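You operate a simulated robot arm through the tools that you are given. There is no shell and no other tool. Be economical: measure what you need, move in short steps, check, and stop when the job is done.

You run a simulated robot arm. Do the job below in one go: nothing can be reset, and whatever is moved stays where it is left.

TASK
Open the grey drawer, put the yellow meter on the top of the bagging bench away in the inside of the grey drawer and shut the drawer again. Open the extras drawer, take the purple clip from the inside of the extras drawer and leave it on top of the yellow box on the top of the bagging bench and shut the drawer again. Take the yellow clip and put it in the purple tray. Fetch the yellow plug and set it on the top of the level table. Switch the boost switch on. Stack the can marked "soap" from the top of the wash bench on top of the can marked "OIL". Take the gauge from the top of the wash bench and leave it in the used tray of the panels two rack. Take the grey key and leave it in the green bucket. Switch the brake lever off. Pull the yellow drawer open. The order is free. Set down upright: yellow plug. The brake lever goes to its stop.

Only the result counts: the job must be done as asked and must still hold three seconds after the hand-in. Knocking over, shifting, dropping, spilling or breaking anything else fails it.

THE ROBOT
A 7-joint arm with a vacuum gripper on a trunk, on a base that drives. Base frame: it is fixed to the floor where the robot stands at the start and does not move with it; the origin is under the middle of the robot, x ahead of it, y to its left, z up. Readings come in mm, rad, newtons and seconds.
Its first joint turns from -2.897 to 2.897 rad. Places, roughly: boost switch [1600, -2300, 700]; brake lever [-600, 10700, 700]; extras drawer [-1200, -2100, 700]; gauge [6000, 7000, 750]; green bucket (19x19x18 cm) [-200, 11000, 900]; green can, red can [6000, 6500, 750]; grey drawer [600, 200, 700]; grey key (4x7x2 cm) [-300, 11000, 800]; inside of the grey drawer [600, 300, 700]; purple clip (5x3x6 cm) [-1300, -2200, 700]; purple tray (21x37x6 cm) [-3700, -2100, 800]; top of the level table (58x15 cm) [-1880, 1360, 780]; used tray of the panels two rack (20x20 cm) [2220, 10040, 700]; yellow box [500, -1750, 750]; yellow clip (5x3x6 cm) [-100, -2100, 800]; yellow drawer [-5900, 7600, 400]; yellow meter [-750, -1750, 750]; yellow plug (6x6x8 cm) [0, -1700, 800]. Payload 1.06 kg.
Tool frame: the origin (TCP) lies in the middle of the cups' lips, and z points out of the cups. The gripper has 1 cup of 24 mm across, covering 24 by 24 mm (tool x, y); the bellows give 8 mm. With the vacuum on, a cup seals on a smooth face that it is pressed against (1 to 4 N); it does not hold porous or soft things. The pull reaches 23 N.
Orientation is that of the tool frame in the base frame, as [roll, pitch, yaw] about the fixed x, y, z axes, in that order (R = Rz(yaw) Ry(pitch) Rx(roll)). With the cups facing straight down, the tool's x points along the base's -x, its y along +y and its z along -z.

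THE INTERFACE
- The arm moves only by the tool arm_command. Its argument "deltas" is text: rows parted by semicolons, each of 7 numbers parted by spaces: the shift along the tool's x, y, z in m, then the turn, a rotation vector about the tool's x, y, z in rad, then the vacuum: 1 switches it on, -1 off. In form: dx dy dz ax ay az vacuum; .... A call has 1 to 8 rows; each row shifts and turns the commanded pose from where the row before left it, along the tool's axes as they then stand. Rows are played at 5 a second. More than 50 mm and 0.15 rad between two rows, or a gripper value outside its range, and nothing of the call is played. A pose out of reach is approached as far as the arm can. The call stops where the force on the tool passes 40 N (or 10 N more than at its start, if that is more) or the arm is blocked; 0.2 s more then pass. The pull builds up within a second once a cup has sealed. Time passes only in rows, and 0.2 s behind the last, so rows that do not move give it time. It gives the time, the measured TCP pose, the force on the tool (base axes) and the pull of the vacuum at its end, in the units of the frame above (readings bear some noise), with the torque about the TCP (base axes, N m) and any sound that the robot's microphone picked up.
- Cameras (640 x 400 px; columns grow to the right, rows downward): "scene" is now at [172.8, 185.5, 1468.3]; the picture's right is [-0.32, -0.95, 0.00], its down [-0.72, 0.24, -0.65] and it looks along [0.62, -0.21, -0.76] (base axes); focal length 249 px, centre (320, 200). "wrist" rides on the gripper at [78, 19, -96] in the tool frame; the picture's right is [-0.24, 0.97, 0.00], its down [-0.71, -0.17, -0.69] and it looks along [-0.67, -0.16, 0.73] (tool axes); focal length 243 px, centre (320, 200). There is no depth. A picture from a camera that has moved, and an enlarged one, comes with that camera's place and axes in the base frame and with its lens.
- grab_frame(camera): a new picture of that camera. It takes no simulated time.
- drive_base(legs): drives the robot by 1 to 6 legs, each [ahead, left, turn to the left] in mm, mm and rad, along the robot's own axes; the way and the turn of a leg run together, so that a leg with both is an arc; at most 1500 mm and 3.142 rad a leg. The arm and the cameras ride along, it lands a little off, and it stops where it bumps. It gives what a move gives.
- aim_head(pan, tilt): turns the head with the scene camera to pan (to the left, within 2.094 rad either way) and tilt (down, from -0.506 to 1.204), counted from straight ahead of the robot. It gives what a move gives.
- enlarge(camera, box): a new picture of the part [left, top, right, bottom] of that camera's present view, enlarged. It takes no simulated time.
- job_done(): hands the job in; it is judged then, once.

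Go step by step. Nothing tells you exact positions but the pictures and the camera data: compare them with the known pose of the tool, close in by small moves and look again before you grip or let go. The budget is 535 turns and 326 pictures, counting those below and the enlarged ones. Unless the task says otherwise, let go and move clear before handing in.

The tools are called after ">>>" as name(argument=value, ...) on one line, values as JSON. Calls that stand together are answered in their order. arm_command: Moves the arm, as the interface text tells. Its arguments: {"type":"object","properties":{"deltas":{"type":"string"}},"required":["deltas"]} The other tools are called the same way: drive_base (legs) drives the base; aim_head (pan, tilt) turns the head that bears the scene camera; grab_frame (camera) takes a picture; enlarge (camera, box) takes an enlarged picture of a part of a camera's view; job_done () hands the job in.

At the start:

```text
time: 0.0
tool_pos: [702.7, 87.6, 1010.3]
orientation: [3.141, 0.0, 3.141]
wrist_force: [0.7, -0.1, -0.1]
wrist_torque: [-0.03, 0.01, -0.04]
pull: 0.0
robot x, y, heading: [1.3, 2.9, 0.003]
head pan, tilt: [-0.326, 0.859]
```

scene: 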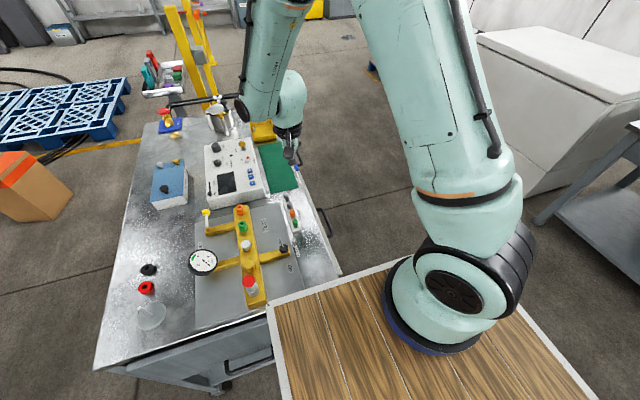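
wrist: 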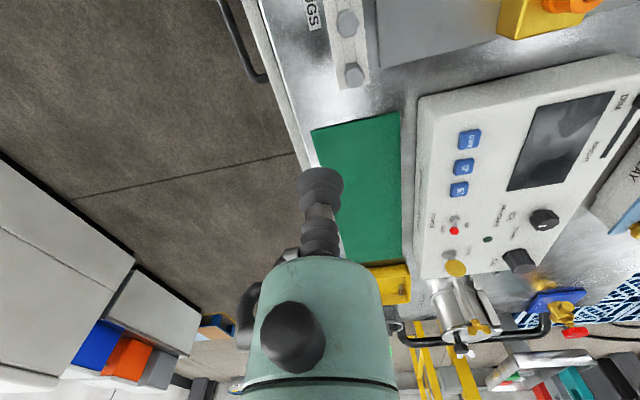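

I see a bench ahead with a panel and instruments; the arm blocks part of the view. I'll look around with the head first.

>>> aim_head(pan=0.4, tilt=0.9)

>>> grab_frame(camera="scene")

>>> aim_head(pan=-1.6, tilt=0.4)

>>> grab_frame(camera="scene")

>>> aim_head(pan=1.6, tilt=0.4)

>>> grab_frame(camera="scene")

```text
time: 1.1
tool_pos: [702.9, 87.6, 1009.7]
orientation: [-3.14, 0.001, -3.141]
wrist_force: [1.2, 0.0, -0.5]
wrist_torque: [0.01, 0.0, 0.0]
pull: 0.0
robot x, y, heading: [-1.6, -1.3, -0.001]
head pan, tilt: [0.4, 0.901]
```

```text
323 pictures are left
camera scene: at [168.8, 239.6, 1465.1], right [0.39, -0.92, 0.0], down [-0.72, -0.3, -0.62], along [0.57, 0.24, -0.78], focal length 249 px, centre (320, 200)
```

scene: 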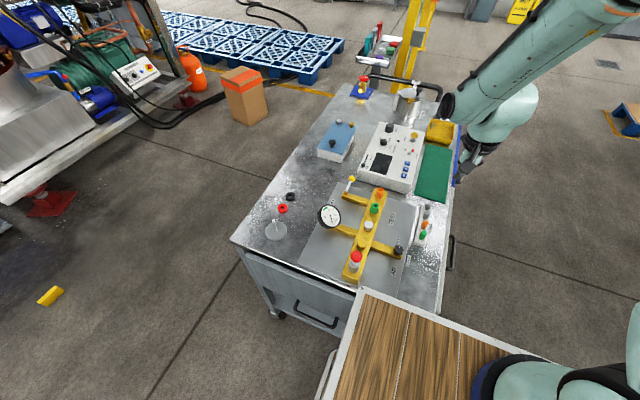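

```text
time: 3.0
tool_pos: [701.7, 88.8, 1010.7]
orientation: [-3.141, 0.001, -3.141]
wrist_force: [0.4, 0.0, -0.2]
wrist_torque: [0.01, 0.02, 0.0]
pull: 0.1
robot x, y, heading: [1.7, -1.7, -0.002]
head pan, tilt: [-1.6, 0.4]
```

```text
322 pictures are left
camera scene: at [96.5, 117.7, 1508.1], right [-1.0, 0.03, 0.0], down [0.01, 0.39, -0.92], along [-0.03, -0.92, -0.39], focal length 249 px, centre (320, 200)
```

scene: 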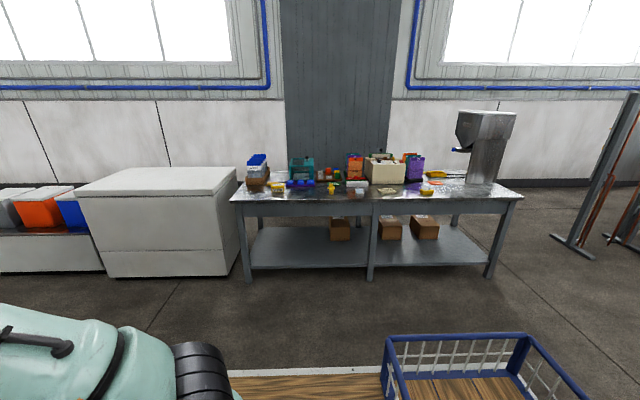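

```text
time: 5.7
tool_pos: [701.6, 89.9, 1010.7]
orientation: [-3.141, 0.0, 3.141]
wrist_force: [0.9, -0.4, 1.4]
wrist_torque: [0.0, -0.02, -0.02]
pull: 0.1
robot x, y, heading: [1.5, -0.6, 0.0]
head pan, tilt: [1.6, 0.4]
```

```text
321 pictures are left
camera scene: at [96.5, 302.9, 1508.1], right [1.0, 0.03, 0.0], down [0.01, -0.39, -0.92], along [-0.03, 0.92, -0.39], focal length 249 px, centre (320, 200)
```

scene: 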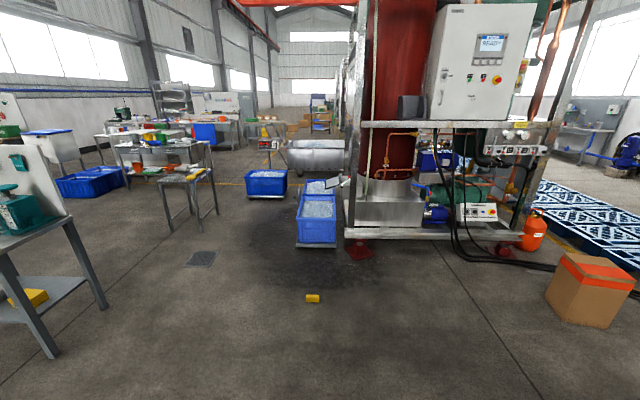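

I see the bagging bench to the right and a process hall to the left. I'll look more closely at the near cart and my own deck.

>>> aim_head(pan=0.3, tilt=1.2)

>>> grab_frame(camera="scene")

>>> aim_head(pan=-1.8, tilt=1.1)

>>> grab_frame(camera="scene")

>>> enlarge(camera="wrist", box=[200, 0, 640, 400])

```text
time: 7.2
tool_pos: [701.5, 88.2, 1009.8]
orientation: [-3.14, 0.0, 3.141]
wrist_force: [-0.3, 0.0, -0.4]
wrist_torque: [0.0, -0.01, -0.04]
pull: 0.1
robot x, y, heading: [-4.4, 3.4, 0.006]
head pan, tilt: [0.3, 1.201]
```

```text
320 pictures are left
camera scene: at [152.6, 226.9, 1445.3], right [0.3, -0.96, 0.0], down [-0.89, -0.28, -0.36], along [0.35, 0.11, -0.93], focal length 249 px, centre (320, 200)
```

scene: 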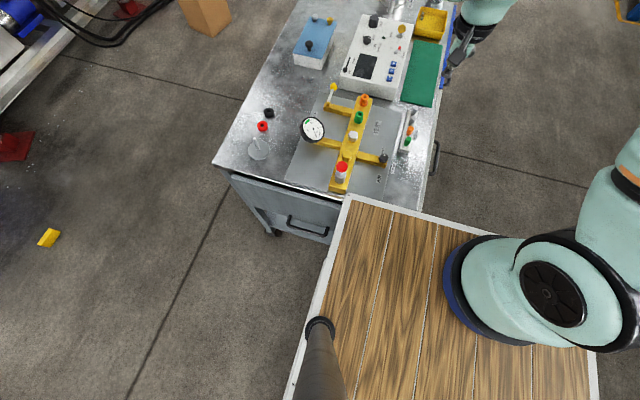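

```text
time: 9.2
tool_pos: [702.1, 87.5, 1009.8]
orientation: [3.14, 0.001, -3.14]
wrist_force: [0.2, 0.6, -0.2]
wrist_torque: [-0.02, 0.01, -0.01]
pull: 0.1
robot x, y, heading: [2.7, 0.0, 0.002]
head pan, tilt: [-1.799, 1.1]
```

```text
319 pictures are left
camera scene: at [84.9, 148.8, 1451.3], right [-0.97, 0.23, 0.0], down [0.2, 0.87, -0.45], along [-0.1, -0.44, -0.89], focal length 249 px, centre (320, 200)
```

scene: 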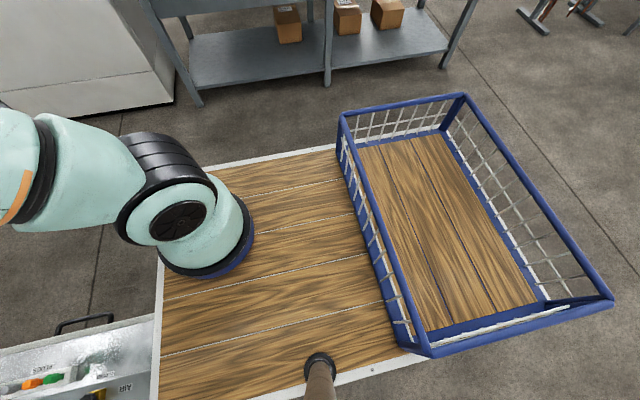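

```text
1.00 times, centred on (420, 200) of wrist (not enlarged: the box is as wide or as high as the picture)
camera zoom: at [623.7, 107.3, 1104.9], right [0.24, 0.97, 0.0], down [0.71, -0.17, 0.69], along [0.67, -0.16, -0.73], focal length 243 px, centre (220, 200)
```

zoom: 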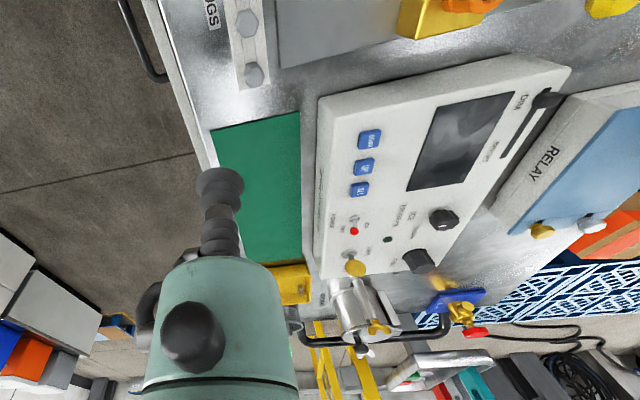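

I estimate my deck at about 0.87 m height, cart just ahead, bagging bench with front edge near y=-1670. I'll zoom in on the bagging bench.

>>> aim_head(pan=-1.7, tilt=0.35)

>>> enlarge(camera="scene", box=[180, 120, 340, 220])

>>> enlarge(camera="scene", box=[320, 120, 480, 220])

>>> aim_head(pan=-0.8, tilt=0.25)

>>> grab_frame(camera="scene")

>>> aim_head(pan=-2.09, tilt=0.25)

>>> grab_frame(camera="scene")

>>> aim_head(pan=2.09, tilt=0.25)

>>> grab_frame(camera="scene")

```text
time: 10.3
tool_pos: [702.5, 89.0, 1010.5]
orientation: [3.141, 0.001, 3.141]
wrist_force: [0.2, 0.8, 0.9]
wrist_torque: [-0.01, 0.01, -0.01]
pull: 0.1
robot x, y, heading: [-0.6, -2.7, 0.0]
head pan, tilt: [-1.7, 0.351]
```

```text
4.00 times, centred on (260, 170) of scene
camera zoom: at [87.2, 118.0, 1512.6], right [-0.99, 0.13, 0.0], down [0.04, 0.34, -0.94], along [-0.12, -0.93, -0.34], focal length 997 px, centre (560, 320)
```

zoom: 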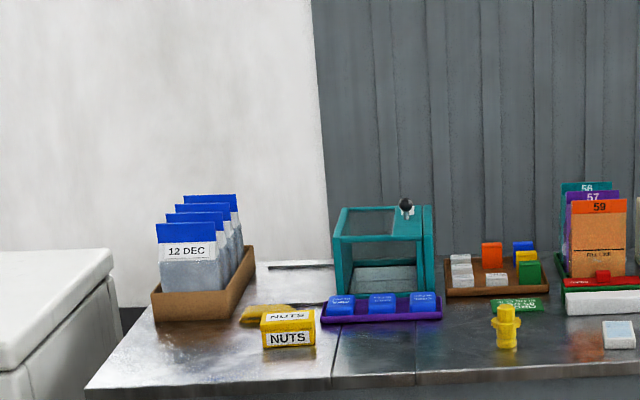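

```text
4.00 times, centred on (400, 170) of scene
camera zoom: at [87.2, 118.0, 1512.6], right [-0.99, 0.13, 0.0], down [0.04, 0.34, -0.94], along [-0.12, -0.93, -0.34], focal length 997 px, centre (0, 320)
```

zoom: 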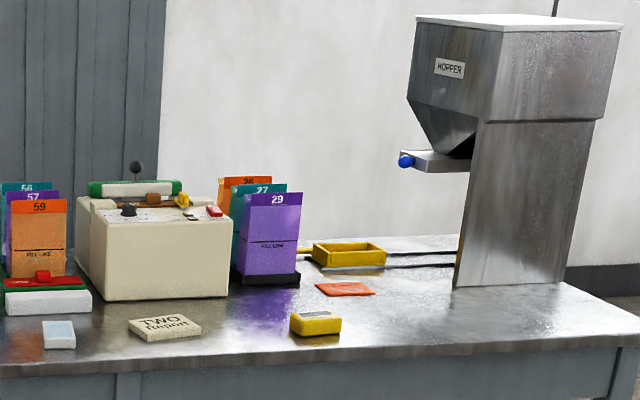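

```text
time: 11.5
tool_pos: [702.9, 88.1, 1009.8]
orientation: [3.142, -0.002, 3.141]
wrist_force: [-0.2, 0.5, 0.3]
wrist_torque: [-0.02, 0.01, 0.02]
pull: 0.0
robot x, y, heading: [-1.1, 1.6, -0.001]
head pan, tilt: [-0.799, 0.25]
```

```text
315 pictures are left
camera scene: at [164.3, 143.3, 1522.1], right [-0.72, -0.7, 0.0], down [-0.17, 0.18, -0.97], along [0.68, -0.7, -0.25], focal length 249 px, centre (320, 200)
```

scene: 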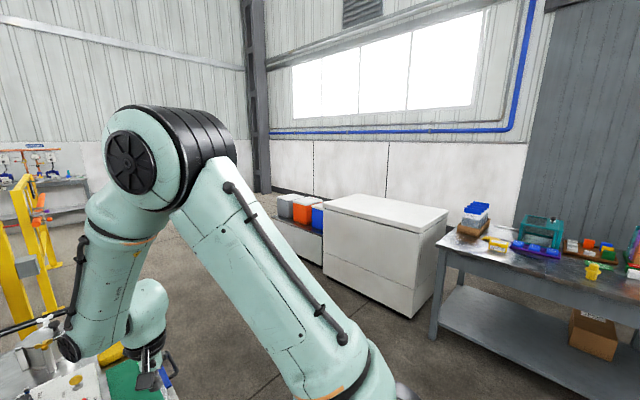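

```text
time: 13.0
tool_pos: [703.7, 88.6, 1009.2]
orientation: [3.141, 0.0, 3.14]
wrist_force: [0.0, 0.2, 0.2]
wrist_torque: [0.0, 0.05, 0.02]
pull: 0.0
robot x, y, heading: [-1.0, 5.4, 0.0]
head pan, tilt: [-2.089, 0.25]
```

```text
314 pictures are left
camera scene: at [53.0, 129.2, 1522.1], right [-0.87, 0.49, 0.0], down [0.12, 0.21, -0.97], along [-0.48, -0.84, -0.25], focal length 249 px, centre (320, 200)
```

scene: 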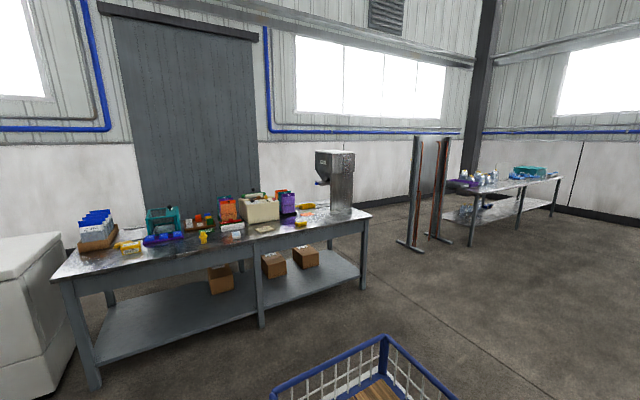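

```text
time: 16.4
tool_pos: [702.2, 89.0, 1009.5]
orientation: [3.141, 0.0, -3.14]
wrist_force: [0.3, 0.6, 0.4]
wrist_torque: [-0.04, -0.01, -0.01]
pull: 0.0
robot x, y, heading: [2.1, 1.4, 0.002]
head pan, tilt: [2.089, 0.25]
```

```text
313 pictures are left
camera scene: at [53.0, 291.5, 1522.1], right [0.87, 0.5, 0.0], down [0.12, -0.21, -0.97], along [-0.48, 0.84, -0.25], focal length 249 px, centre (320, 200)
```

scene: 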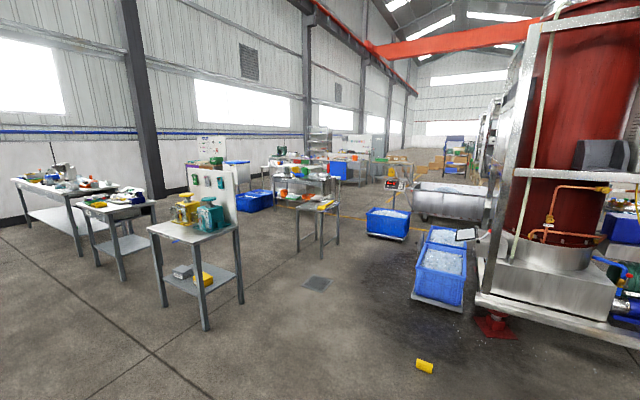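

I can identify the NUTS box, plug, clip tray, meter and hopper on the bagging bench. I'll back away from the cart to look at the grey drawer.

>>> drive_base(legs=[[-500, 0, 0]])

>>> aim_head(pan=0.1, tilt=0.75)

>>> grab_frame(camera="scene")

>>> grab_frame(camera="wrist")

```text
time: 19.3
tool_pos: [202.2, 88.7, 1010.8]
orientation: [-3.141, -0.001, -3.137]
wrist_force: [-0.1, 0.3, 0.1]
wrist_torque: [-0.01, -0.02, -0.02]
pull: 0.1
robot x, y, heading: [-497.4, -2.5, -0.001]
head pan, tilt: [2.089, 0.25]
```

```text
time: 21.2
tool_pos: [203.2, 88.7, 1009.7]
orientation: [3.141, 0.0, -3.138]
wrist_force: [-0.1, -0.3, 0.4]
wrist_torque: [0.02, 0.0, 0.01]
pull: 0.0
robot x, y, heading: [-496.4, 2.1, 0.001]
head pan, tilt: [0.099, 0.75]
```

```text
312 pictures are left
camera scene: at [-318.0, 218.5, 1477.0], right [0.1, -0.99, 0.0], down [-0.68, -0.07, -0.73], along [0.73, 0.07, -0.68], focal length 249 px, centre (320, 200)
```

scene: 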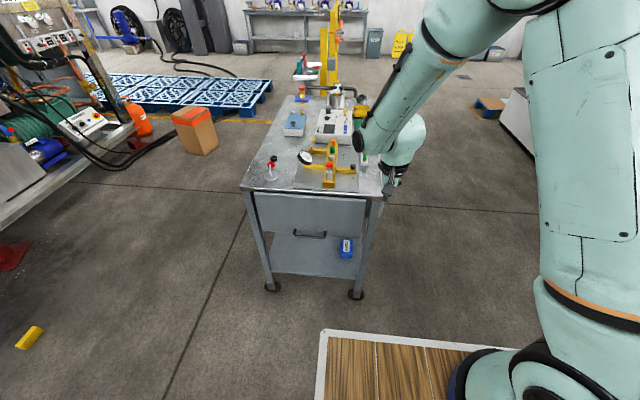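

```text
311 pictures are left
camera wrist: at [124.3, 108.0, 1104.9], right [0.23, 0.97, 0.0], down [0.71, -0.17, 0.69], along [0.67, -0.16, -0.73], focal length 243 px, centre (320, 200)
```

wrist: 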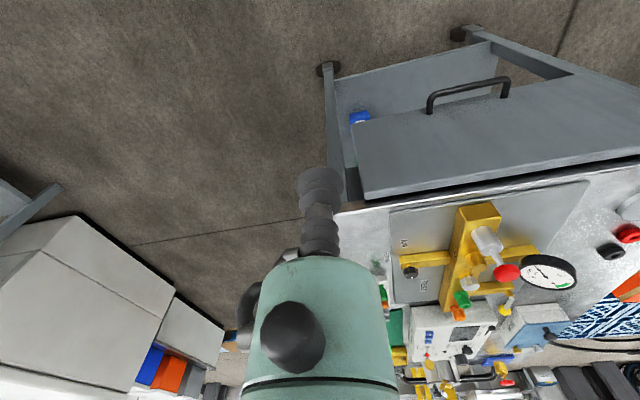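

The cart's drawer face is about x=403, z≈720, handle centre y≈330, z≈615. I'll shift left so the arm faces it, then turn the tool forward.

>>> drive_base(legs=[[0, 300, 0]])

>>> arm_command(deltas="0 0 0 0 -0.15 0 -1;0 0 0 0 -0.15 0 -1;0 0 0 0 -0.15 0 -1;0 0 0 0 -0.15 0 -1;0 0 0 0 -0.15 0 -1;0 0 0 0 -0.15 0 -1;0 0 0 0 -0.15 0 -1;0 0 0 0 -0.15 0 -1")

>>> grab_frame(camera="scene")

```text
time: 23.3
tool_pos: [202.4, 397.7, 1009.4]
orientation: [-3.141, 0.0, -3.139]
wrist_force: [-0.1, -0.4, 0.2]
wrist_torque: [0.02, 0.02, 0.02]
pull: 0.1
robot x, y, heading: [-497.6, 309.3, 0.004]
head pan, tilt: [0.099, 0.75]
```

```text
time: 25.1
tool_pos: [201.7, 396.5, 1009.7]
orientation: [3.141, 1.2, -3.139]
wrist_force: [0.1, -1.1, 0.1]
wrist_torque: [-0.05, -0.04, 0.02]
pull: 0.0
robot x, y, heading: [-500.3, 306.3, -0.003]
head pan, tilt: [0.099, 0.75]
```

```text
310 pictures are left
camera scene: at [-318.4, 526.7, 1477.1], right [0.1, -0.99, 0.0], down [-0.68, -0.07, -0.73], along [0.73, 0.07, -0.68], focal length 249 px, centre (320, 200)
```

scene: 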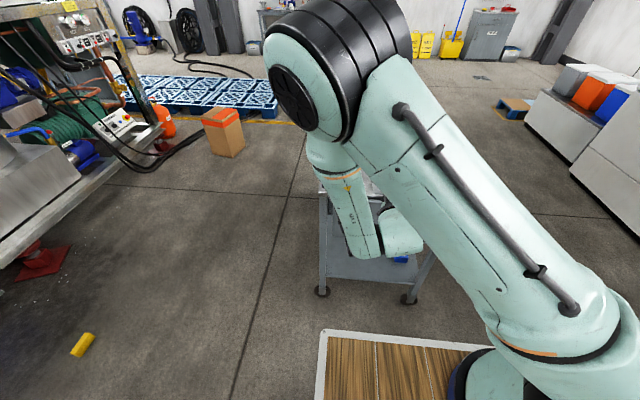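

The tool turns the right way. I'll finish the turn and lower to face height, then look with the wrist camera.

>>> arm_command(deltas="0 0 0 0 -0.15 0 -1;0 0 0 0 -0.15 0 -1;0 0 0 0 -0.071 0 -1;0.05 0 0 0 0 0 -1;0.05 0 0 0 0 0 -1;0.05 0 0 0 0 0 -1;0.05 0 0 0 0 0 -1;0.05 0 0 0 0 0 -1")

>>> grab_frame(camera="wrist")

```text
time: 26.9
tool_pos: [203.3, 398.1, 758.6]
orientation: [0.408, 1.57, 0.409]
wrist_force: [-0.5, 0.0, -0.2]
wrist_torque: [0.03, -0.03, -0.02]
pull: 0.1
robot x, y, heading: [-498.9, 309.5, 0.001]
head pan, tilt: [0.099, 0.75]
```

```text
309 pictures are left
camera wrist: at [107.3, 416.6, 679.4], right [0.0, 0.97, 0.24], down [-0.68, -0.17, 0.71], along [0.73, -0.16, 0.67], focal length 243 px, centre (320, 200)
```

wrist: 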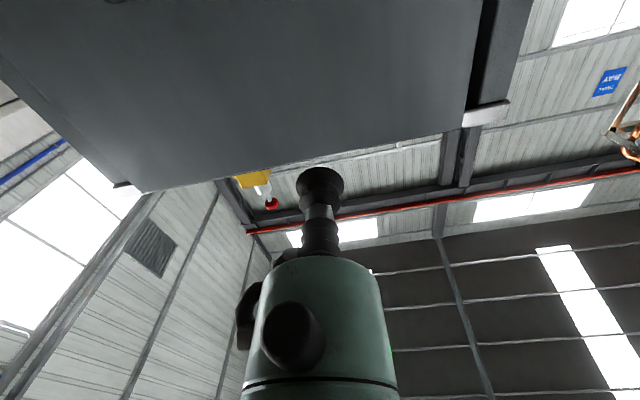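

The drawer face is large and flat in front of the cup. I move toward its middle and approach slowly with vacuum on.

>>> arm_command(deltas="0.02 -0.04 0 0 0 0 -1;0.02 -0.03 0 0 0 0 -1;0 0 0.05 0 0 0 1;0 0 0.04 0 0 0 1;0 0 0.02 0 0 0 1;0 0 0.02 0 0 0 1;0 0 0.01 0 0 0 1;0 0 0.01 0 0 0 1")

>>> grab_frame(camera="wrist")

```text
time: 28.7
tool_pos: [352.6, 326.2, 718.9]
orientation: [-2.954, 1.57, -2.954]
wrist_force: [-0.1, 0.1, 0.5]
wrist_torque: [-0.03, -0.03, 0.03]
pull: 0.1
robot x, y, heading: [-498.6, 308.4, 0.001]
head pan, tilt: [0.099, 0.75]
```

```text
308 pictures are left
camera wrist: at [257.0, 345.9, 641.2], right [0.0, 0.97, 0.23], down [-0.68, -0.17, 0.71], along [0.73, -0.16, 0.67], focal length 243 px, centre (320, 200)
```

wrist: 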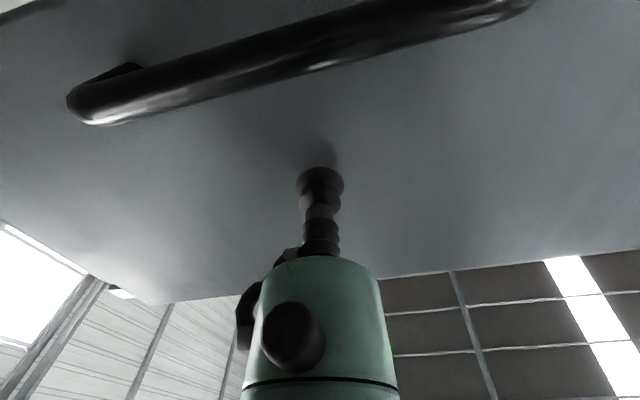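

The handle is just below the cup, at y≈331. I'll close the last few centimetres gently.

>>> arm_command(deltas="-0.02 0 0.015 0 0 0 1;0 0 0.01 0 0 0 1;0 0 0.005 0 0 0 1;0 0 0.005 0 0 0 1")

```text
time: 29.4
tool_pos: [373.0, 327.9, 736.6]
orientation: [-3.034, 1.562, -3.035]
wrist_force: [-11.6, 0.6, 7.7]
wrist_torque: [0.19, 0.09, 0.0]
pull: 22.9
robot x, y, heading: [-498.7, 307.2, 0.001]
head pan, tilt: [0.099, 0.75]
stopped in row 3: the force on the tool passed its limit at 46 N (the readings are from after the stop); the commanded pose is now the measured one
```

The cup sealed on the drawer at x≈373. Now I pull straight back.

>>> arm_command(deltas="0 0 -0.01 0 0 0 1;0 0 -0.02 0 0 0 1;0 0 -0.03 0 0 0 1;0 0 -0.03 0 0 0 1;0 0 -0.03 0 0 0 1;0 0 -0.03 0 0 0 1")

>>> grab_frame(camera="wrist")

```text
time: 30.8
tool_pos: [224.3, 327.7, 737.2]
orientation: [-3.106, 1.562, -3.107]
wrist_force: [-0.2, 0.7, 0.2]
wrist_torque: [0.0, -0.01, 0.0]
pull: 0.1
robot x, y, heading: [-501.1, 310.1, 0.003]
head pan, tilt: [0.099, 0.75]
```

```text
307 pictures are left
camera wrist: at [127.9, 346.5, 658.5], right [0.0, 0.97, 0.23], down [-0.68, -0.17, 0.71], along [0.73, -0.16, 0.66], focal length 243 px, centre (320, 200)
```

wrist: 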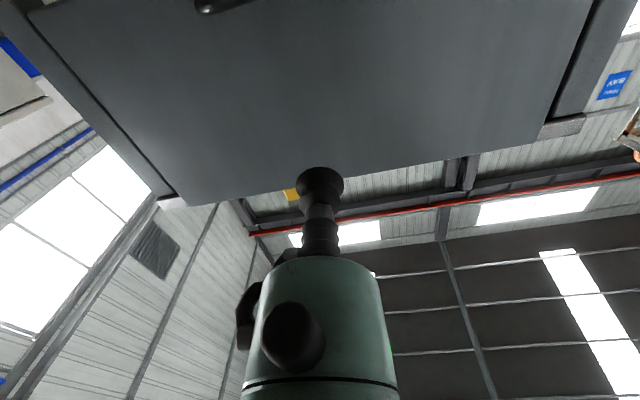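

The seal broke while pulling too fast. I'll re-seal more gently and pull slower.

>>> arm_command(deltas="0 0 0.05 0 0 0 1;0 0 0.05 0 0 0 1;0 0 0.03 0 0 0 1;0 0 0.006 0 0 0 1;0 0 0.004 0 0 0 1;0 0 0.004 0 0 0 1;0 0 0.003 0 0 0 1")

```text
time: 32.4
tool_pos: [369.8, 327.0, 734.6]
orientation: [-3.023, 1.559, -3.026]
wrist_force: [-19.2, -4.3, -9.0]
wrist_torque: [0.29, -0.16, 0.06]
pull: 22.6
robot x, y, heading: [-498.6, 306.5, 0.006]
head pan, tilt: [0.099, 0.75]
```

>>> arm_command(deltas="0 0 -0.003 0 0 0 1;0 0 -0.003 0 0 0 1;0 0 -0.003 0 0 0 1;0 0 -0.003 0 0 0 1;0 0 -0.003 0 0 0 1;0 0 -0.003 0 0 0 1")

```text
time: 33.8
tool_pos: [353.5, 327.7, 736.6]
orientation: [-3.073, 1.562, -3.074]
wrist_force: [6.1, 0.7, 6.1]
wrist_torque: [0.01, 0.21, 0.02]
pull: 22.6
robot x, y, heading: [-498.6, 308.2, 0.003]
head pan, tilt: [0.099, 0.75]
```

The seal holds with about 6 N of pull; I continue slowly.

>>> arm_command(deltas="0 0 -0.005 0 0 0 1;0 0 -0.006 0 0 0 1;0 0 -0.008 0 0 0 1;0 0 -0.01 0 0 0 1;0 0 -0.01 0 0 0 1;0 0 -0.01 0 0 0 1;0 0 -0.01 0 0 0 1;0 0 -0.01 0 0 0 1")

```text
time: 35.6
tool_pos: [285.2, 326.6, 738.1]
orientation: [-3.092, 1.562, -3.095]
wrist_force: [1.4, 0.4, 0.1]
wrist_torque: [0.01, 0.0, -0.02]
pull: 0.1
robot x, y, heading: [-502.6, 309.1, 0.007]
head pan, tilt: [0.099, 0.75]
```

Seal lost again; I check whether the drawer moved.

>>> grab_frame(camera="wrist")

>>> arm_command(deltas="0 0 0.03 0 0 0 1;0 0 0.02 0 0 0 1;0 0 0.01 0 0 0 1;0 0 0.008 0 0 0 1;0 0 0.006 0 0 0 1;0 0 0.005 0 0 0 1;0 0 0.005 0 0 0 1")

```text
306 pictures are left
camera wrist: at [188.0, 345.6, 659.7], right [0.0, 0.97, 0.23], down [-0.68, -0.17, 0.71], along [0.73, -0.16, 0.66], focal length 243 px, centre (320, 200)
```

wrist: 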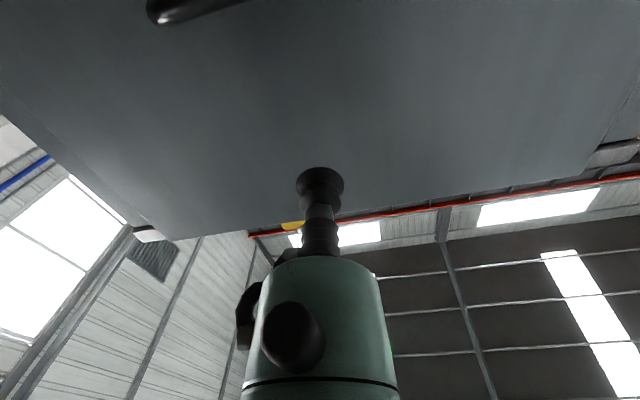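

```text
time: 37.2
tool_pos: [367.9, 328.0, 736.1]
orientation: [-3.033, 1.563, -3.036]
wrist_force: [-16.5, 2.5, 7.1]
wrist_torque: [0.03, 0.01, -0.05]
pull: 22.9
robot x, y, heading: [-497.1, 303.8, 0.007]
head pan, tilt: [0.099, 0.75]
```

I pull again slowly and watch the force profile.

>>> arm_command(deltas="0 0 -0.004 0 0 0 1;0 0 -0.004 0 0 0 1;0 0 -0.004 0 0 0 1;0 0 -0.004 0 0 0 1;0 0 -0.002 0 0 0 1")

>>> arm_command(deltas="0 0 -0.003 0 0 0 1;0 0 -0.003 0 0 0 1;0 0 -0.003 0 0 0 1")

>>> arm_command(deltas="0 0 -0.003 0 0 0 1;0 0 -0.003 0 0 0 1;0 0 -0.003 0 0 0 1")

```text
time: 38.4
tool_pos: [350.4, 327.6, 735.6]
orientation: [-3.029, 1.563, -3.032]
wrist_force: [6.1, -0.6, 6.2]
wrist_torque: [-0.01, 0.19, -0.04]
pull: 23.4
robot x, y, heading: [-502.0, 306.2, 0.002]
head pan, tilt: [0.099, 0.75]
```

```text
time: 39.2
tool_pos: [340.3, 327.2, 736.0]
orientation: [-3.084, 1.561, -3.085]
wrist_force: [6.8, -2.6, 4.8]
wrist_torque: [-0.03, 0.23, -0.03]
pull: 23.0
robot x, y, heading: [-497.5, 306.6, 0.003]
head pan, tilt: [0.099, 0.75]
```

```text
time: 40.0
tool_pos: [332.5, 327.8, 736.5]
orientation: [-3.095, 1.561, -3.095]
wrist_force: [0.2, 0.2, -0.8]
wrist_torque: [0.0, 0.02, -0.01]
pull: 0.0
robot x, y, heading: [-501.6, 307.2, -0.0]
head pan, tilt: [0.099, 0.75]
```

The drawer seemed to move ~25 mm, then let go. I'll feel where the face is now.

>>> arm_command(deltas="0 0 0.003 0 0 0 -1;0 0 0.003 0 0 0 -1;0 0 0.003 0 0 0 -1")

>>> arm_command(deltas="0 0 0.004 0 0 0 -1;0 0 0.004 0 0 0 -1;0 0 0.004 0 0 0 -1")

>>> arm_command(deltas="0 0 0.004 0 0 0 -1;0 0 0.004 0 0 0 -1;0 0 0.004 0 0 0 -1")

```text
time: 40.8
tool_pos: [341.2, 327.0, 736.3]
orientation: [-3.058, 1.562, -3.055]
wrist_force: [-0.4, -0.4, 0.4]
wrist_torque: [-0.01, -0.01, 0.02]
pull: 0.0
robot x, y, heading: [-503.0, 308.8, 0.001]
head pan, tilt: [0.099, 0.75]
```

```text
time: 41.6
tool_pos: [353.0, 327.6, 736.2]
orientation: [-3.086, 1.562, -3.089]
wrist_force: [0.4, 0.0, 0.1]
wrist_torque: [0.02, -0.01, 0.02]
pull: 0.1
robot x, y, heading: [-502.6, 308.4, 0.006]
head pan, tilt: [0.099, 0.75]
```

```text
time: 42.4
tool_pos: [363.9, 328.5, 736.7]
orientation: [-3.047, 1.562, -3.047]
wrist_force: [0.1, 0.6, 0.0]
wrist_torque: [0.0, 0.01, 0.01]
pull: 0.0
robot x, y, heading: [-501.4, 309.9, 0.001]
head pan, tilt: [0.099, 0.75]
```

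The face is still at its original place, so suction isn't opening it. I'll retreat, point the tool down, and study the handle for hooking it.

>>> arm_command(deltas="0 0 -0.05 0 0 0 -1;0 0 -0.05 0 0 0 -1;-0.05 0 -0.03 0 0.15 0 -1;-0.03 0 -0.03 0 0.15 0 -1;0 0 0 0 0.15 0 -1;0 0 0 0 0.15 0 -1;0 0 0 0 0.15 0 -1;0 0 0 0 0.15 0 -1")

>>> arm_command(deltas="0 0 0 0 0.15 0 -1;0 0 0 0 0.15 0 -1;0 0 0 0 0.15 0 -1;0 0 0 0 0.15 0 -1;0 0 0 0 0.07 0 -1")

>>> grab_frame(camera="wrist")

```text
refused: row 3 steps farther than a row can; nothing moved
```

```text
time: 43.6
tool_pos: [362.5, 327.3, 736.0]
orientation: [-3.139, 0.888, -3.141]
wrist_force: [-11.5, 0.1, 0.0]
wrist_torque: [-0.03, -0.16, 0.02]
pull: 0.0
robot x, y, heading: [-501.2, 309.2, 0.001]
head pan, tilt: [0.099, 0.75]
```

```text
305 pictures are left
camera wrist: at [239.9, 346.9, 734.4], right [0.15, 0.97, 0.18], down [-0.09, -0.17, 0.98], along [0.99, -0.16, 0.06], focal length 243 px, centre (320, 200)
```

wrist: 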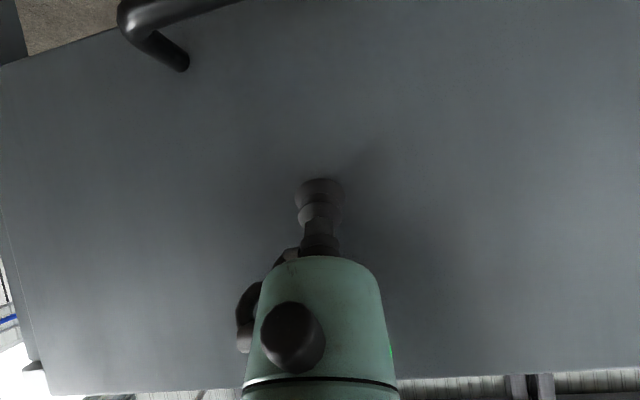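

The handle bar is ~32 mm off the face at z≈653. I'll retry suction once more in level pose and take a picture while pulling, to see whether the drawer moves.

>>> arm_command(deltas="0.019 0 -0.0233 0 0 0 -1;0 0 0 0 -0.15 0 -1;0 0 0 0 -0.15 0 -1;0 0 0 0 -0.15 0 -1;0 0 0 0 -0.15 0 -1;0 0 0 0 -0.083 0 -1")

>>> arm_command(deltas="0 0 0.02 0 0 0 1;0 0 0.006 0 0 0 1;0 0 0.004 0 0 0 1;0 0 0.003 0 0 0 1;0 0 0.002 0 0 0 1;0 0 0 0 0 0 1;0 0 0 0 0 0 1")

```text
time: 45.0
tool_pos: [334.7, 326.8, 735.9]
orientation: [-0.059, 1.564, -0.062]
wrist_force: [0.2, -0.3, -0.1]
wrist_torque: [-0.01, -0.01, 0.01]
pull: 0.0
robot x, y, heading: [-499.0, 304.2, 0.003]
head pan, tilt: [0.099, 0.75]
```

```text
time: 46.6
tool_pos: [370.1, 327.9, 735.9]
orientation: [-0.226, 1.567, -0.225]
wrist_force: [-13.3, 3.1, -4.2]
wrist_torque: [-0.02, 0.02, -0.05]
pull: 22.5
robot x, y, heading: [-499.2, 307.9, -0.001]
head pan, tilt: [0.099, 0.75]
```

>>> grab_frame(camera="wrist")

>>> arm_command(deltas="0 0 -0.003 0 0 0 1;0 0 -0.003 0 0 0 1;0 0 -0.003 0 0 0 1;0 0 -0.003 0 0 0 1;0 0 -0.003 0 0 0 1;0 0 -0.003 0 0 0 1;0 0 -0.003 0 0 0 1;0 0 -0.003 0 0 0 1")

>>> grab_frame(camera="wrist")

```text
304 pictures are left
camera wrist: at [274.4, 346.9, 657.8], right [0.0, 0.97, 0.23], down [-0.69, -0.17, 0.71], along [0.73, -0.16, 0.67], focal length 243 px, centre (320, 200)
```

wrist: 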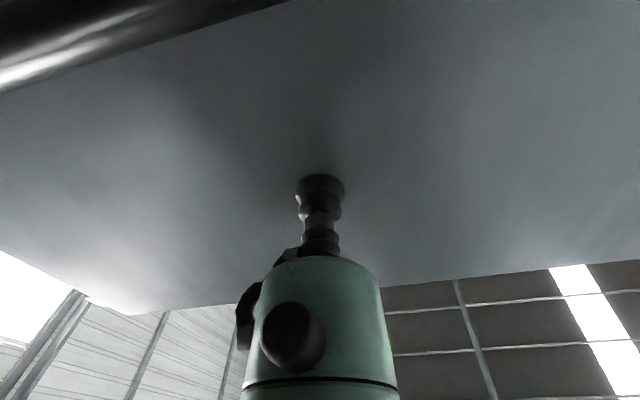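

```text
time: 48.4
tool_pos: [345.6, 327.0, 736.6]
orientation: [-0.122, 1.565, -0.127]
wrist_force: [6.9, -1.4, 6.2]
wrist_torque: [0.0, 0.24, -0.01]
pull: 22.7
robot x, y, heading: [-501.3, 310.0, -0.001]
head pan, tilt: [0.099, 0.75]
```

```text
303 pictures are left
camera wrist: at [250.1, 346.7, 657.0], right [0.0, 0.97, 0.23], down [-0.69, -0.17, 0.7], along [0.73, -0.16, 0.67], focal length 243 px, centre (320, 200)
```

wrist: 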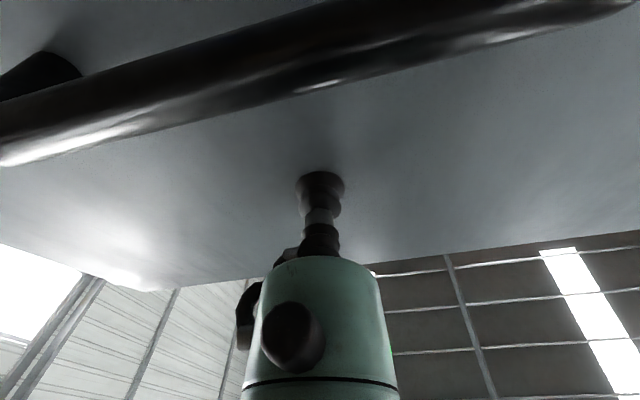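

The handle looks different in the pulled state. I'll look again before deciding.

>>> aim_head(pan=0.35, tilt=0.9)

>>> grab_frame(camera="scene")

>>> grab_frame(camera="wrist")

```text
time: 49.1
tool_pos: [346.6, 327.9, 737.4]
orientation: [-0.191, 1.566, -0.191]
wrist_force: [3.8, -0.4, 3.6]
wrist_torque: [-0.02, 0.23, -0.04]
pull: 23.0
robot x, y, heading: [-495.3, 308.6, 0.004]
head pan, tilt: [0.351, 0.901]
```

```text
302 pictures are left
camera scene: at [-330.1, 544.4, 1465.2], right [0.34, -0.94, 0.0], down [-0.74, -0.27, -0.62], along [0.58, 0.21, -0.78], focal length 249 px, centre (320, 200)
```

scene: 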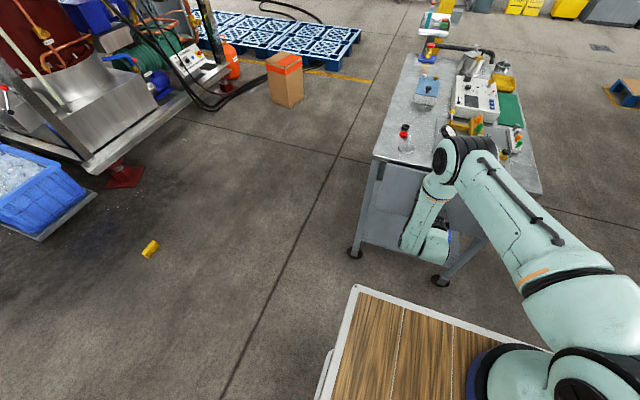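

```text
301 pictures are left
camera wrist: at [250.0, 346.7, 656.8], right [0.0, 0.97, 0.23], down [-0.69, -0.17, 0.71], along [0.73, -0.16, 0.67], focal length 243 px, centre (320, 200)
```

wrist: 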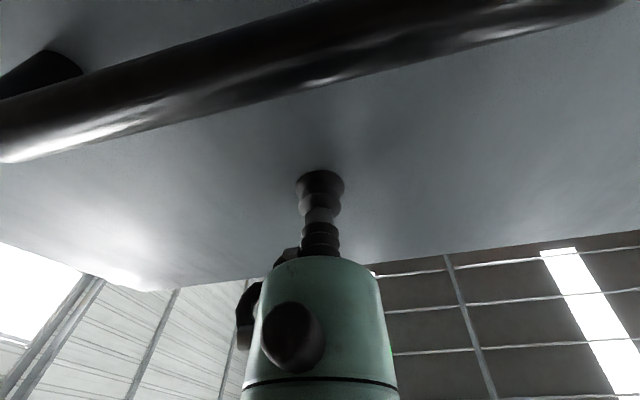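

The front panel is actually a flap hinged at its top, not the drawer; the real grey drawer has its handle on the cart's right (−y) side. I'll lay the flap back, let go and retreat.

>>> arm_command(deltas="0 0 0.008 0 0 0 1;0 0 0.008 0 0 0 1;0 0 0.005 0 0 0 -1;0 0 0 0 0 0 -1;0 0 -0.03 0 0 0 -1;0 0 -0.05 0 0 0 -1;0 0 -0.05 0 0 0 -1;0 0 -0.05 0 0 0 -1")

>>> arm_command(deltas="-0.05 0 0 0 0 0 -1;-0.05 0 0 0 0 0 -1;-0.05 0 0 0 0 0 -1;-0.05 0 0 0 0 0 -1;-0.05 0 0 0 0 0 -1;0 0 0 0 0.15 0 -1;0 0 0 0 0.15 0 -1;0 0 0 0 0.15 0 -1")

>>> arm_command(deltas="0 0 0 0 0.15 0 -1;0 0 0 0 0.15 0 -1;0 0 0 0 0.15 0 -1;0 0 0 0 0.15 0 -1;0 0 0 0 0.15 0 -1;0 0 0 0 0.15 0 -1;0 0 0 0 0.15 0 -1;0 0 0 0 0.071 0 -1")

>>> drive_base(legs=[[-100, 0, 0], [0, -1000, 0], [300, 0, 0]])

>>> aim_head(pan=0.6, tilt=0.6)

>>> grab_frame(camera="scene")

```text
time: 50.9
tool_pos: [184.9, 328.8, 738.5]
orientation: [-0.11, 1.565, -0.112]
wrist_force: [0.8, -1.0, 0.6]
wrist_torque: [0.0, 0.01, -0.01]
pull: 0.1
robot x, y, heading: [-495.5, 310.3, 0.005]
head pan, tilt: [0.351, 0.901]
```

```text
time: 52.7
tool_pos: [183.8, 327.4, 974.7]
orientation: [-3.128, 1.129, -3.132]
wrist_force: [0.3, -1.4, 0.6]
wrist_torque: [0.06, 0.01, 0.14]
pull: 0.0
out of reach, approached as far as the arm can: row 8
robot x, y, heading: [-500.9, 310.2, 0.001]
head pan, tilt: [0.351, 0.901]
```

```text
time: 54.5
tool_pos: [183.9, 328.6, 977.1]
orientation: [-3.139, 0.004, 3.139]
wrist_force: [-0.5, 1.4, 0.4]
wrist_torque: [-0.02, -0.02, -0.06]
pull: 0.1
robot x, y, heading: [-503.8, 306.3, 0.003]
head pan, tilt: [0.351, 0.901]
```

```text
time: 62.1
tool_pos: [388.6, -665.7, 976.4]
orientation: [3.142, 0.006, -3.136]
wrist_force: [-0.5, -0.8, -0.1]
wrist_torque: [0.03, 0.02, -0.03]
pull: 0.1
robot x, y, heading: [-292.1, -690.6, 0.008]
head pan, tilt: [0.351, 0.901]
```

```text
time: 62.9
tool_pos: [388.7, -666.1, 976.0]
orientation: [-3.141, 0.007, -3.134]
wrist_force: [0.2, -0.3, 0.4]
wrist_torque: [-0.01, 0.01, 0.0]
pull: 0.1
robot x, y, heading: [-294.6, -690.7, 0.01]
head pan, tilt: [0.6, 0.6]
```

```text
300 pictures are left
camera scene: at [-124.3, -428.8, 1489.8], right [0.57, -0.82, 0.0], down [-0.46, -0.32, -0.82], along [0.68, 0.47, -0.57], focal length 249 px, centre (320, 200)
```

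scene: 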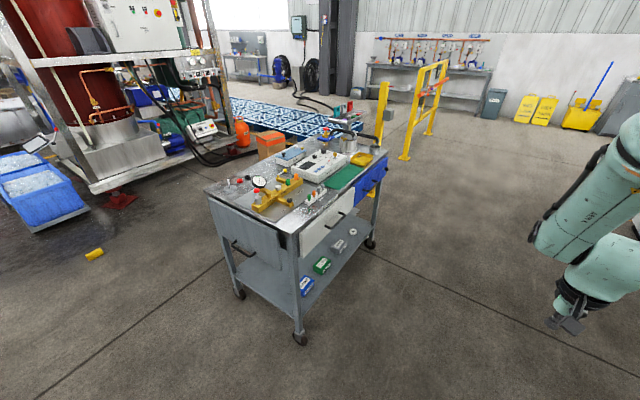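

Now the cart's right side shows drawers: one whitish-grey and one blue. I zoom in.

>>> enlarge(camera="scene", box=[200, 130, 420, 340])

```text
1.90 times, centred on (310, 235) of scene
camera zoom: at [-124.3, -428.8, 1489.8], right [0.57, -0.82, 0.0], down [-0.46, -0.32, -0.82], along [0.68, 0.47, -0.57], focal length 475 px, centre (339, 133)
```

zoom: 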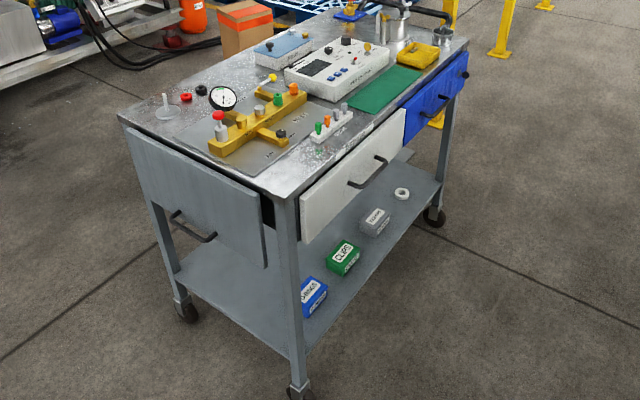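

The front grey panel now seems to stand out a bit from the cart. I zoom more closely.

>>> enlarge(camera="scene", box=[200, 180, 310, 280])

```text
4.00 times, centred on (255, 230) of scene
camera zoom: at [-124.3, -428.8, 1489.8], right [0.57, -0.82, 0.0], down [-0.46, -0.32, -0.82], along [0.68, 0.47, -0.57], focal length 997 px, centre (580, 80)
```

zoom: 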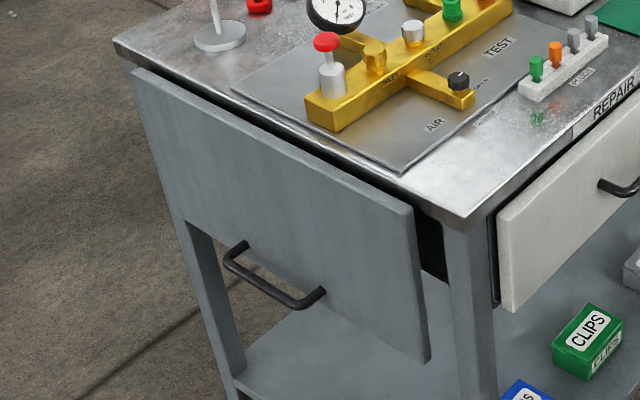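

The coordinates (drawer y=200, inside y=300) and the hinge behaviour suggest the light-grey right-side drawer is the target. I'll drive round to face it.

>>> drive_base(legs=[[0, -170, 0], [820, 0, 0], [0, 0, 1.565]])

>>> aim_head(pan=-0.1, tilt=0.5)

>>> grab_frame(camera="scene")

>>> grab_frame(camera="wrist")

```text
time: 72.2
tool_pos: [511.2, -177.2, 975.7]
orientation: [-3.141, 0.005, -1.582]
wrist_force: [-0.5, 0.4, 0.0]
wrist_torque: [0.02, -0.03, -0.03]
pull: 0.0
robot x, y, heading: [521.8, -860.0, 1.56]
head pan, tilt: [0.6, 0.6]
```

```text
time: 73.2
tool_pos: [511.2, -176.7, 976.0]
orientation: [-3.141, 0.006, -1.582]
wrist_force: [-0.6, 0.2, -0.2]
wrist_torque: [-0.01, -0.01, 0.0]
pull: 0.1
robot x, y, heading: [522.1, -858.4, 1.564]
head pan, tilt: [-0.099, 0.499]
```

```text
297 pictures are left
camera scene: at [323.6, -667.8, 1499.0], right [0.99, -0.11, 0.0], down [-0.05, -0.48, -0.88], along [0.09, 0.87, -0.48], focal length 249 px, centre (320, 200)
```

scene: 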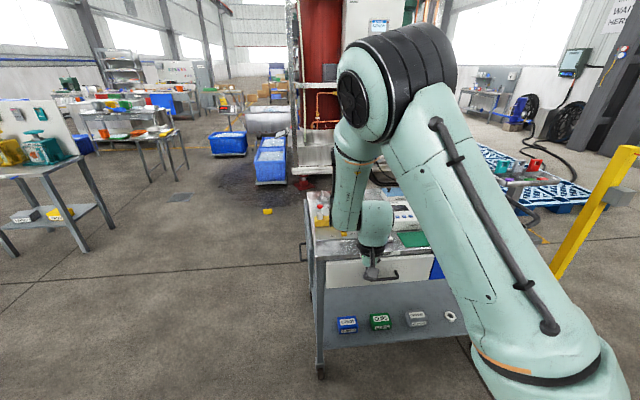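

```text
296 pictures are left
camera wrist: at [490.7, -255.8, 1070.9], right [-0.97, 0.25, 0.0], down [0.18, 0.7, 0.69], along [0.17, 0.67, -0.73], focal length 243 px, centre (320, 200)
```

wrist: 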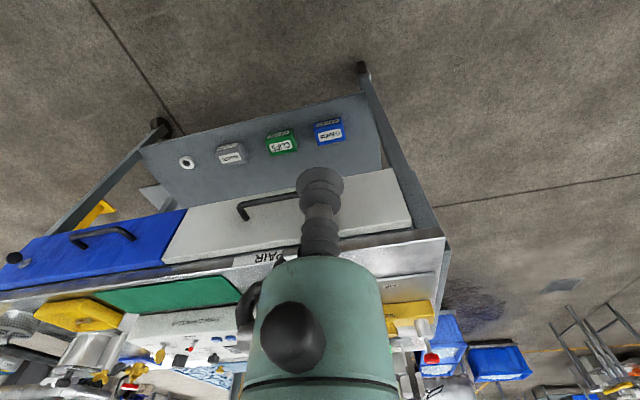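

The light-grey REPAIR drawer's handle is at about x≈645, z≈755, face at y≈45. I'll lower the tool in front of it and turn it forward.

>>> arm_command(deltas="0 -0.033 0.03 0 0 0 -1;0 -0.033 0.03 0 0 0 -1;0 -0.033 0.03 0 0 0 -1;0 -0.034 0.03 0 0 0 -1;0 0 0.05 0 0 0 -1;0 0 0.05 0 0 0 -1;0.04 0 0.02 0 0 0 -1;0.05 0 0 0 0 0 -1")

>>> arm_command(deltas="0 0 0 0 -0.15 0 -1;0 0 0 0 -0.15 0 -1;0 0 0 0 -0.15 0 -1;0 0 0 0 -0.15 0 -1;0 0 0 0 -0.15 0 -1;0 0 0 0 -0.15 0 -1;0 0 0 0 -0.15 0 -1;0 0 0 0 -0.15 0 -1")

>>> arm_command(deltas="0 0 0 0 -0.15 0 -1;0 0 0 0 -0.15 0 -1;0 0 0 0 -0.065 0 -1")

>>> grab_frame(camera="wrist")

```text
time: 75.0
tool_pos: [644.0, -268.3, 736.7]
orientation: [-3.14, 0.006, -1.582]
wrist_force: [0.5, 1.0, 0.2]
wrist_torque: [0.03, -0.03, -0.02]
pull: 0.1
robot x, y, heading: [525.8, -861.8, 1.559]
head pan, tilt: [-0.099, 0.499]
```

```text
time: 76.8
tool_pos: [640.4, -267.3, 736.2]
orientation: [-3.14, 1.208, -1.581]
wrist_force: [0.1, 0.2, 0.6]
wrist_torque: [-0.01, 0.0, -0.03]
pull: 0.1
robot x, y, heading: [524.3, -860.2, 1.565]
head pan, tilt: [-0.099, 0.499]
```

```text
time: 77.6
tool_pos: [644.2, -267.6, 735.7]
orientation: [-1.654, 1.569, -0.095]
wrist_force: [-0.3, -0.8, -0.1]
wrist_torque: [0.02, 0.03, 0.02]
pull: 0.1
robot x, y, heading: [525.6, -859.1, 1.562]
head pan, tilt: [-0.099, 0.499]
```

```text
295 pictures are left
camera wrist: at [622.9, -363.1, 656.8], right [-0.97, 0.01, 0.23], down [0.16, -0.69, 0.71], along [0.17, 0.73, 0.67], focal length 243 px, centre (320, 200)
```

wrist: 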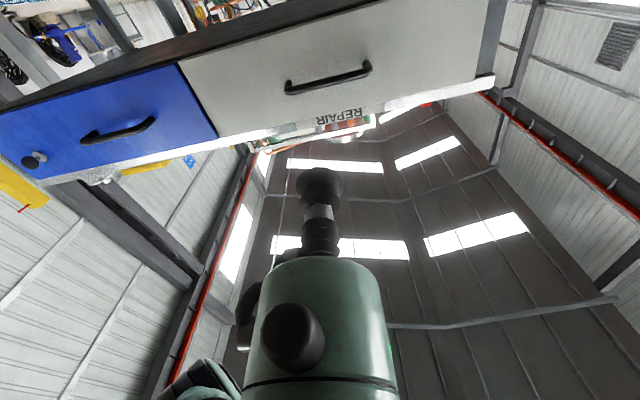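

The face spans z≈703–842 with the handle centre near (643, z 771). I approach just below the handle.

>>> arm_command(deltas="0 0 0.05 0 0 0 -1;0 0 0.05 0 0 0 -1;0 0 0.05 0 0 0 -1;0 0 0.05 0 0 0 -1;0.003 0 0.03 0 0 0 -1")

>>> grab_frame(camera="wrist")

```text
time: 78.8
tool_pos: [647.3, -36.2, 733.7]
orientation: [2.972, 1.569, -1.754]
wrist_force: [-0.5, 0.1, -0.1]
wrist_torque: [-0.03, 0.05, 0.0]
pull: 0.1
robot x, y, heading: [523.6, -855.9, 1.564]
head pan, tilt: [-0.099, 0.499]
```

```text
294 pictures are left
camera wrist: at [626.6, -132.6, 656.2], right [-0.97, 0.01, 0.24], down [0.16, -0.69, 0.71], along [0.17, 0.73, 0.66], focal length 243 px, centre (320, 200)
```

wrist: 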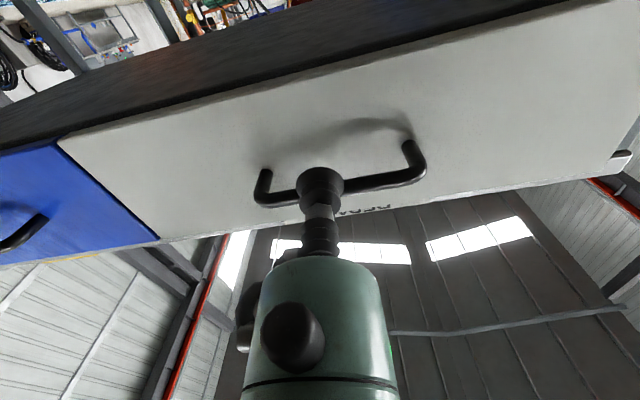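

The cup will pass below the bar. I step in with vacuum on.

>>> arm_command(deltas="0 0 0.03 0 0 0 1;0 0 0.02 0 0 0 1;0 0 0.01 0 0 0 1;0 0 0.006 0 0 0 1;0 0 0.005 0 0 0 1")

```text
time: 80.0
tool_pos: [645.7, 33.1, 733.5]
orientation: [-2.563, 1.57, -1.004]
wrist_force: [0.1, 1.3, 1.5]
wrist_torque: [-0.01, 0.02, 0.09]
pull: 22.6
robot x, y, heading: [524.7, -861.1, 1.559]
head pan, tilt: [-0.099, 0.499]
```

Sealed at y≈33 with a light touch. Now a slow pull.

>>> arm_command(deltas="0 0 -0.004 0 0 0 1;0 0 -0.004 0 0 0 1;0 0 -0.004 0 0 0 1;0 0 -0.006 0 0 0 1;0 0 -0.008 0 0 0 1;0 0 -0.01 0 0 0 1;0 0 -0.01 0 0 0 1;0 0 -0.01 0 0 0 1")

>>> grab_frame(camera="wrist")

```text
time: 81.8
tool_pos: [647.6, -21.5, 731.9]
orientation: [-2.824, 1.569, -1.265]
wrist_force: [4.0, 2.4, 0.4]
wrist_torque: [-0.04, 0.13, 0.01]
pull: 22.9
robot x, y, heading: [520.8, -862.7, 1.562]
head pan, tilt: [-0.099, 0.499]
```

```text
293 pictures are left
camera wrist: at [626.4, -118.2, 653.7], right [-0.97, 0.01, 0.23], down [0.16, -0.69, 0.71], along [0.17, 0.73, 0.66], focal length 243 px, centre (320, 200)
```

wrist: 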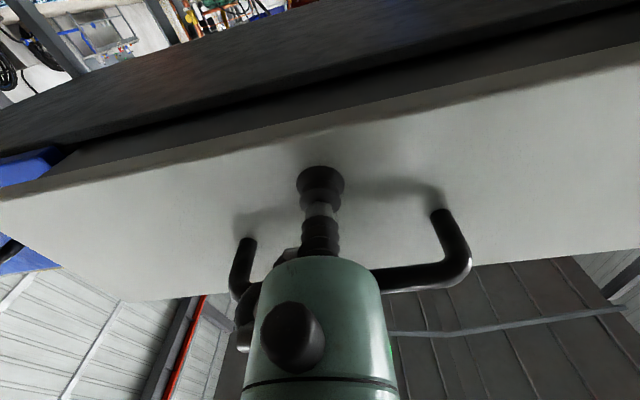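

The drawer really opens. I keep pulling steadily.

>>> arm_command(deltas="0 0 -0.012 0 0 0 1;0 0 -0.012 0 0 0 1;0 0 -0.012 0 0 0 1;0 0 -0.012 0 0 0 1;0 0 -0.012 0 0 0 1;0 0 -0.012 0 0 0 1;0 0 -0.012 0 0 0 1;0 0 -0.012 0 0 0 1")

>>> arm_command(deltas="0 0 -0.012 0 0 0 1;0 0 -0.012 0 0 0 1;0 0 -0.012 0 0 0 1;0 0 -0.012 0 0 0 1;0 0 -0.012 0 0 0 1;0 0 -0.012 0 0 0 1;0 0 -0.012 0 0 0 1;0 0 -0.012 0 0 0 1")

```text
time: 83.6
tool_pos: [645.3, -118.4, 731.6]
orientation: [-3.047, 1.568, -1.489]
wrist_force: [5.8, 2.6, -6.1]
wrist_torque: [0.01, -0.05, -0.01]
pull: 22.8
robot x, y, heading: [526.3, -861.7, 1.562]
head pan, tilt: [-0.099, 0.499]
```

```text
time: 85.4
tool_pos: [643.8, -215.4, 733.1]
orientation: [3.028, 1.568, -1.695]
wrist_force: [-4.0, 2.3, 0.8]
wrist_torque: [0.03, 0.18, 0.02]
pull: 22.7
robot x, y, heading: [521.3, -859.9, 1.56]
head pan, tilt: [-0.099, 0.499]
```

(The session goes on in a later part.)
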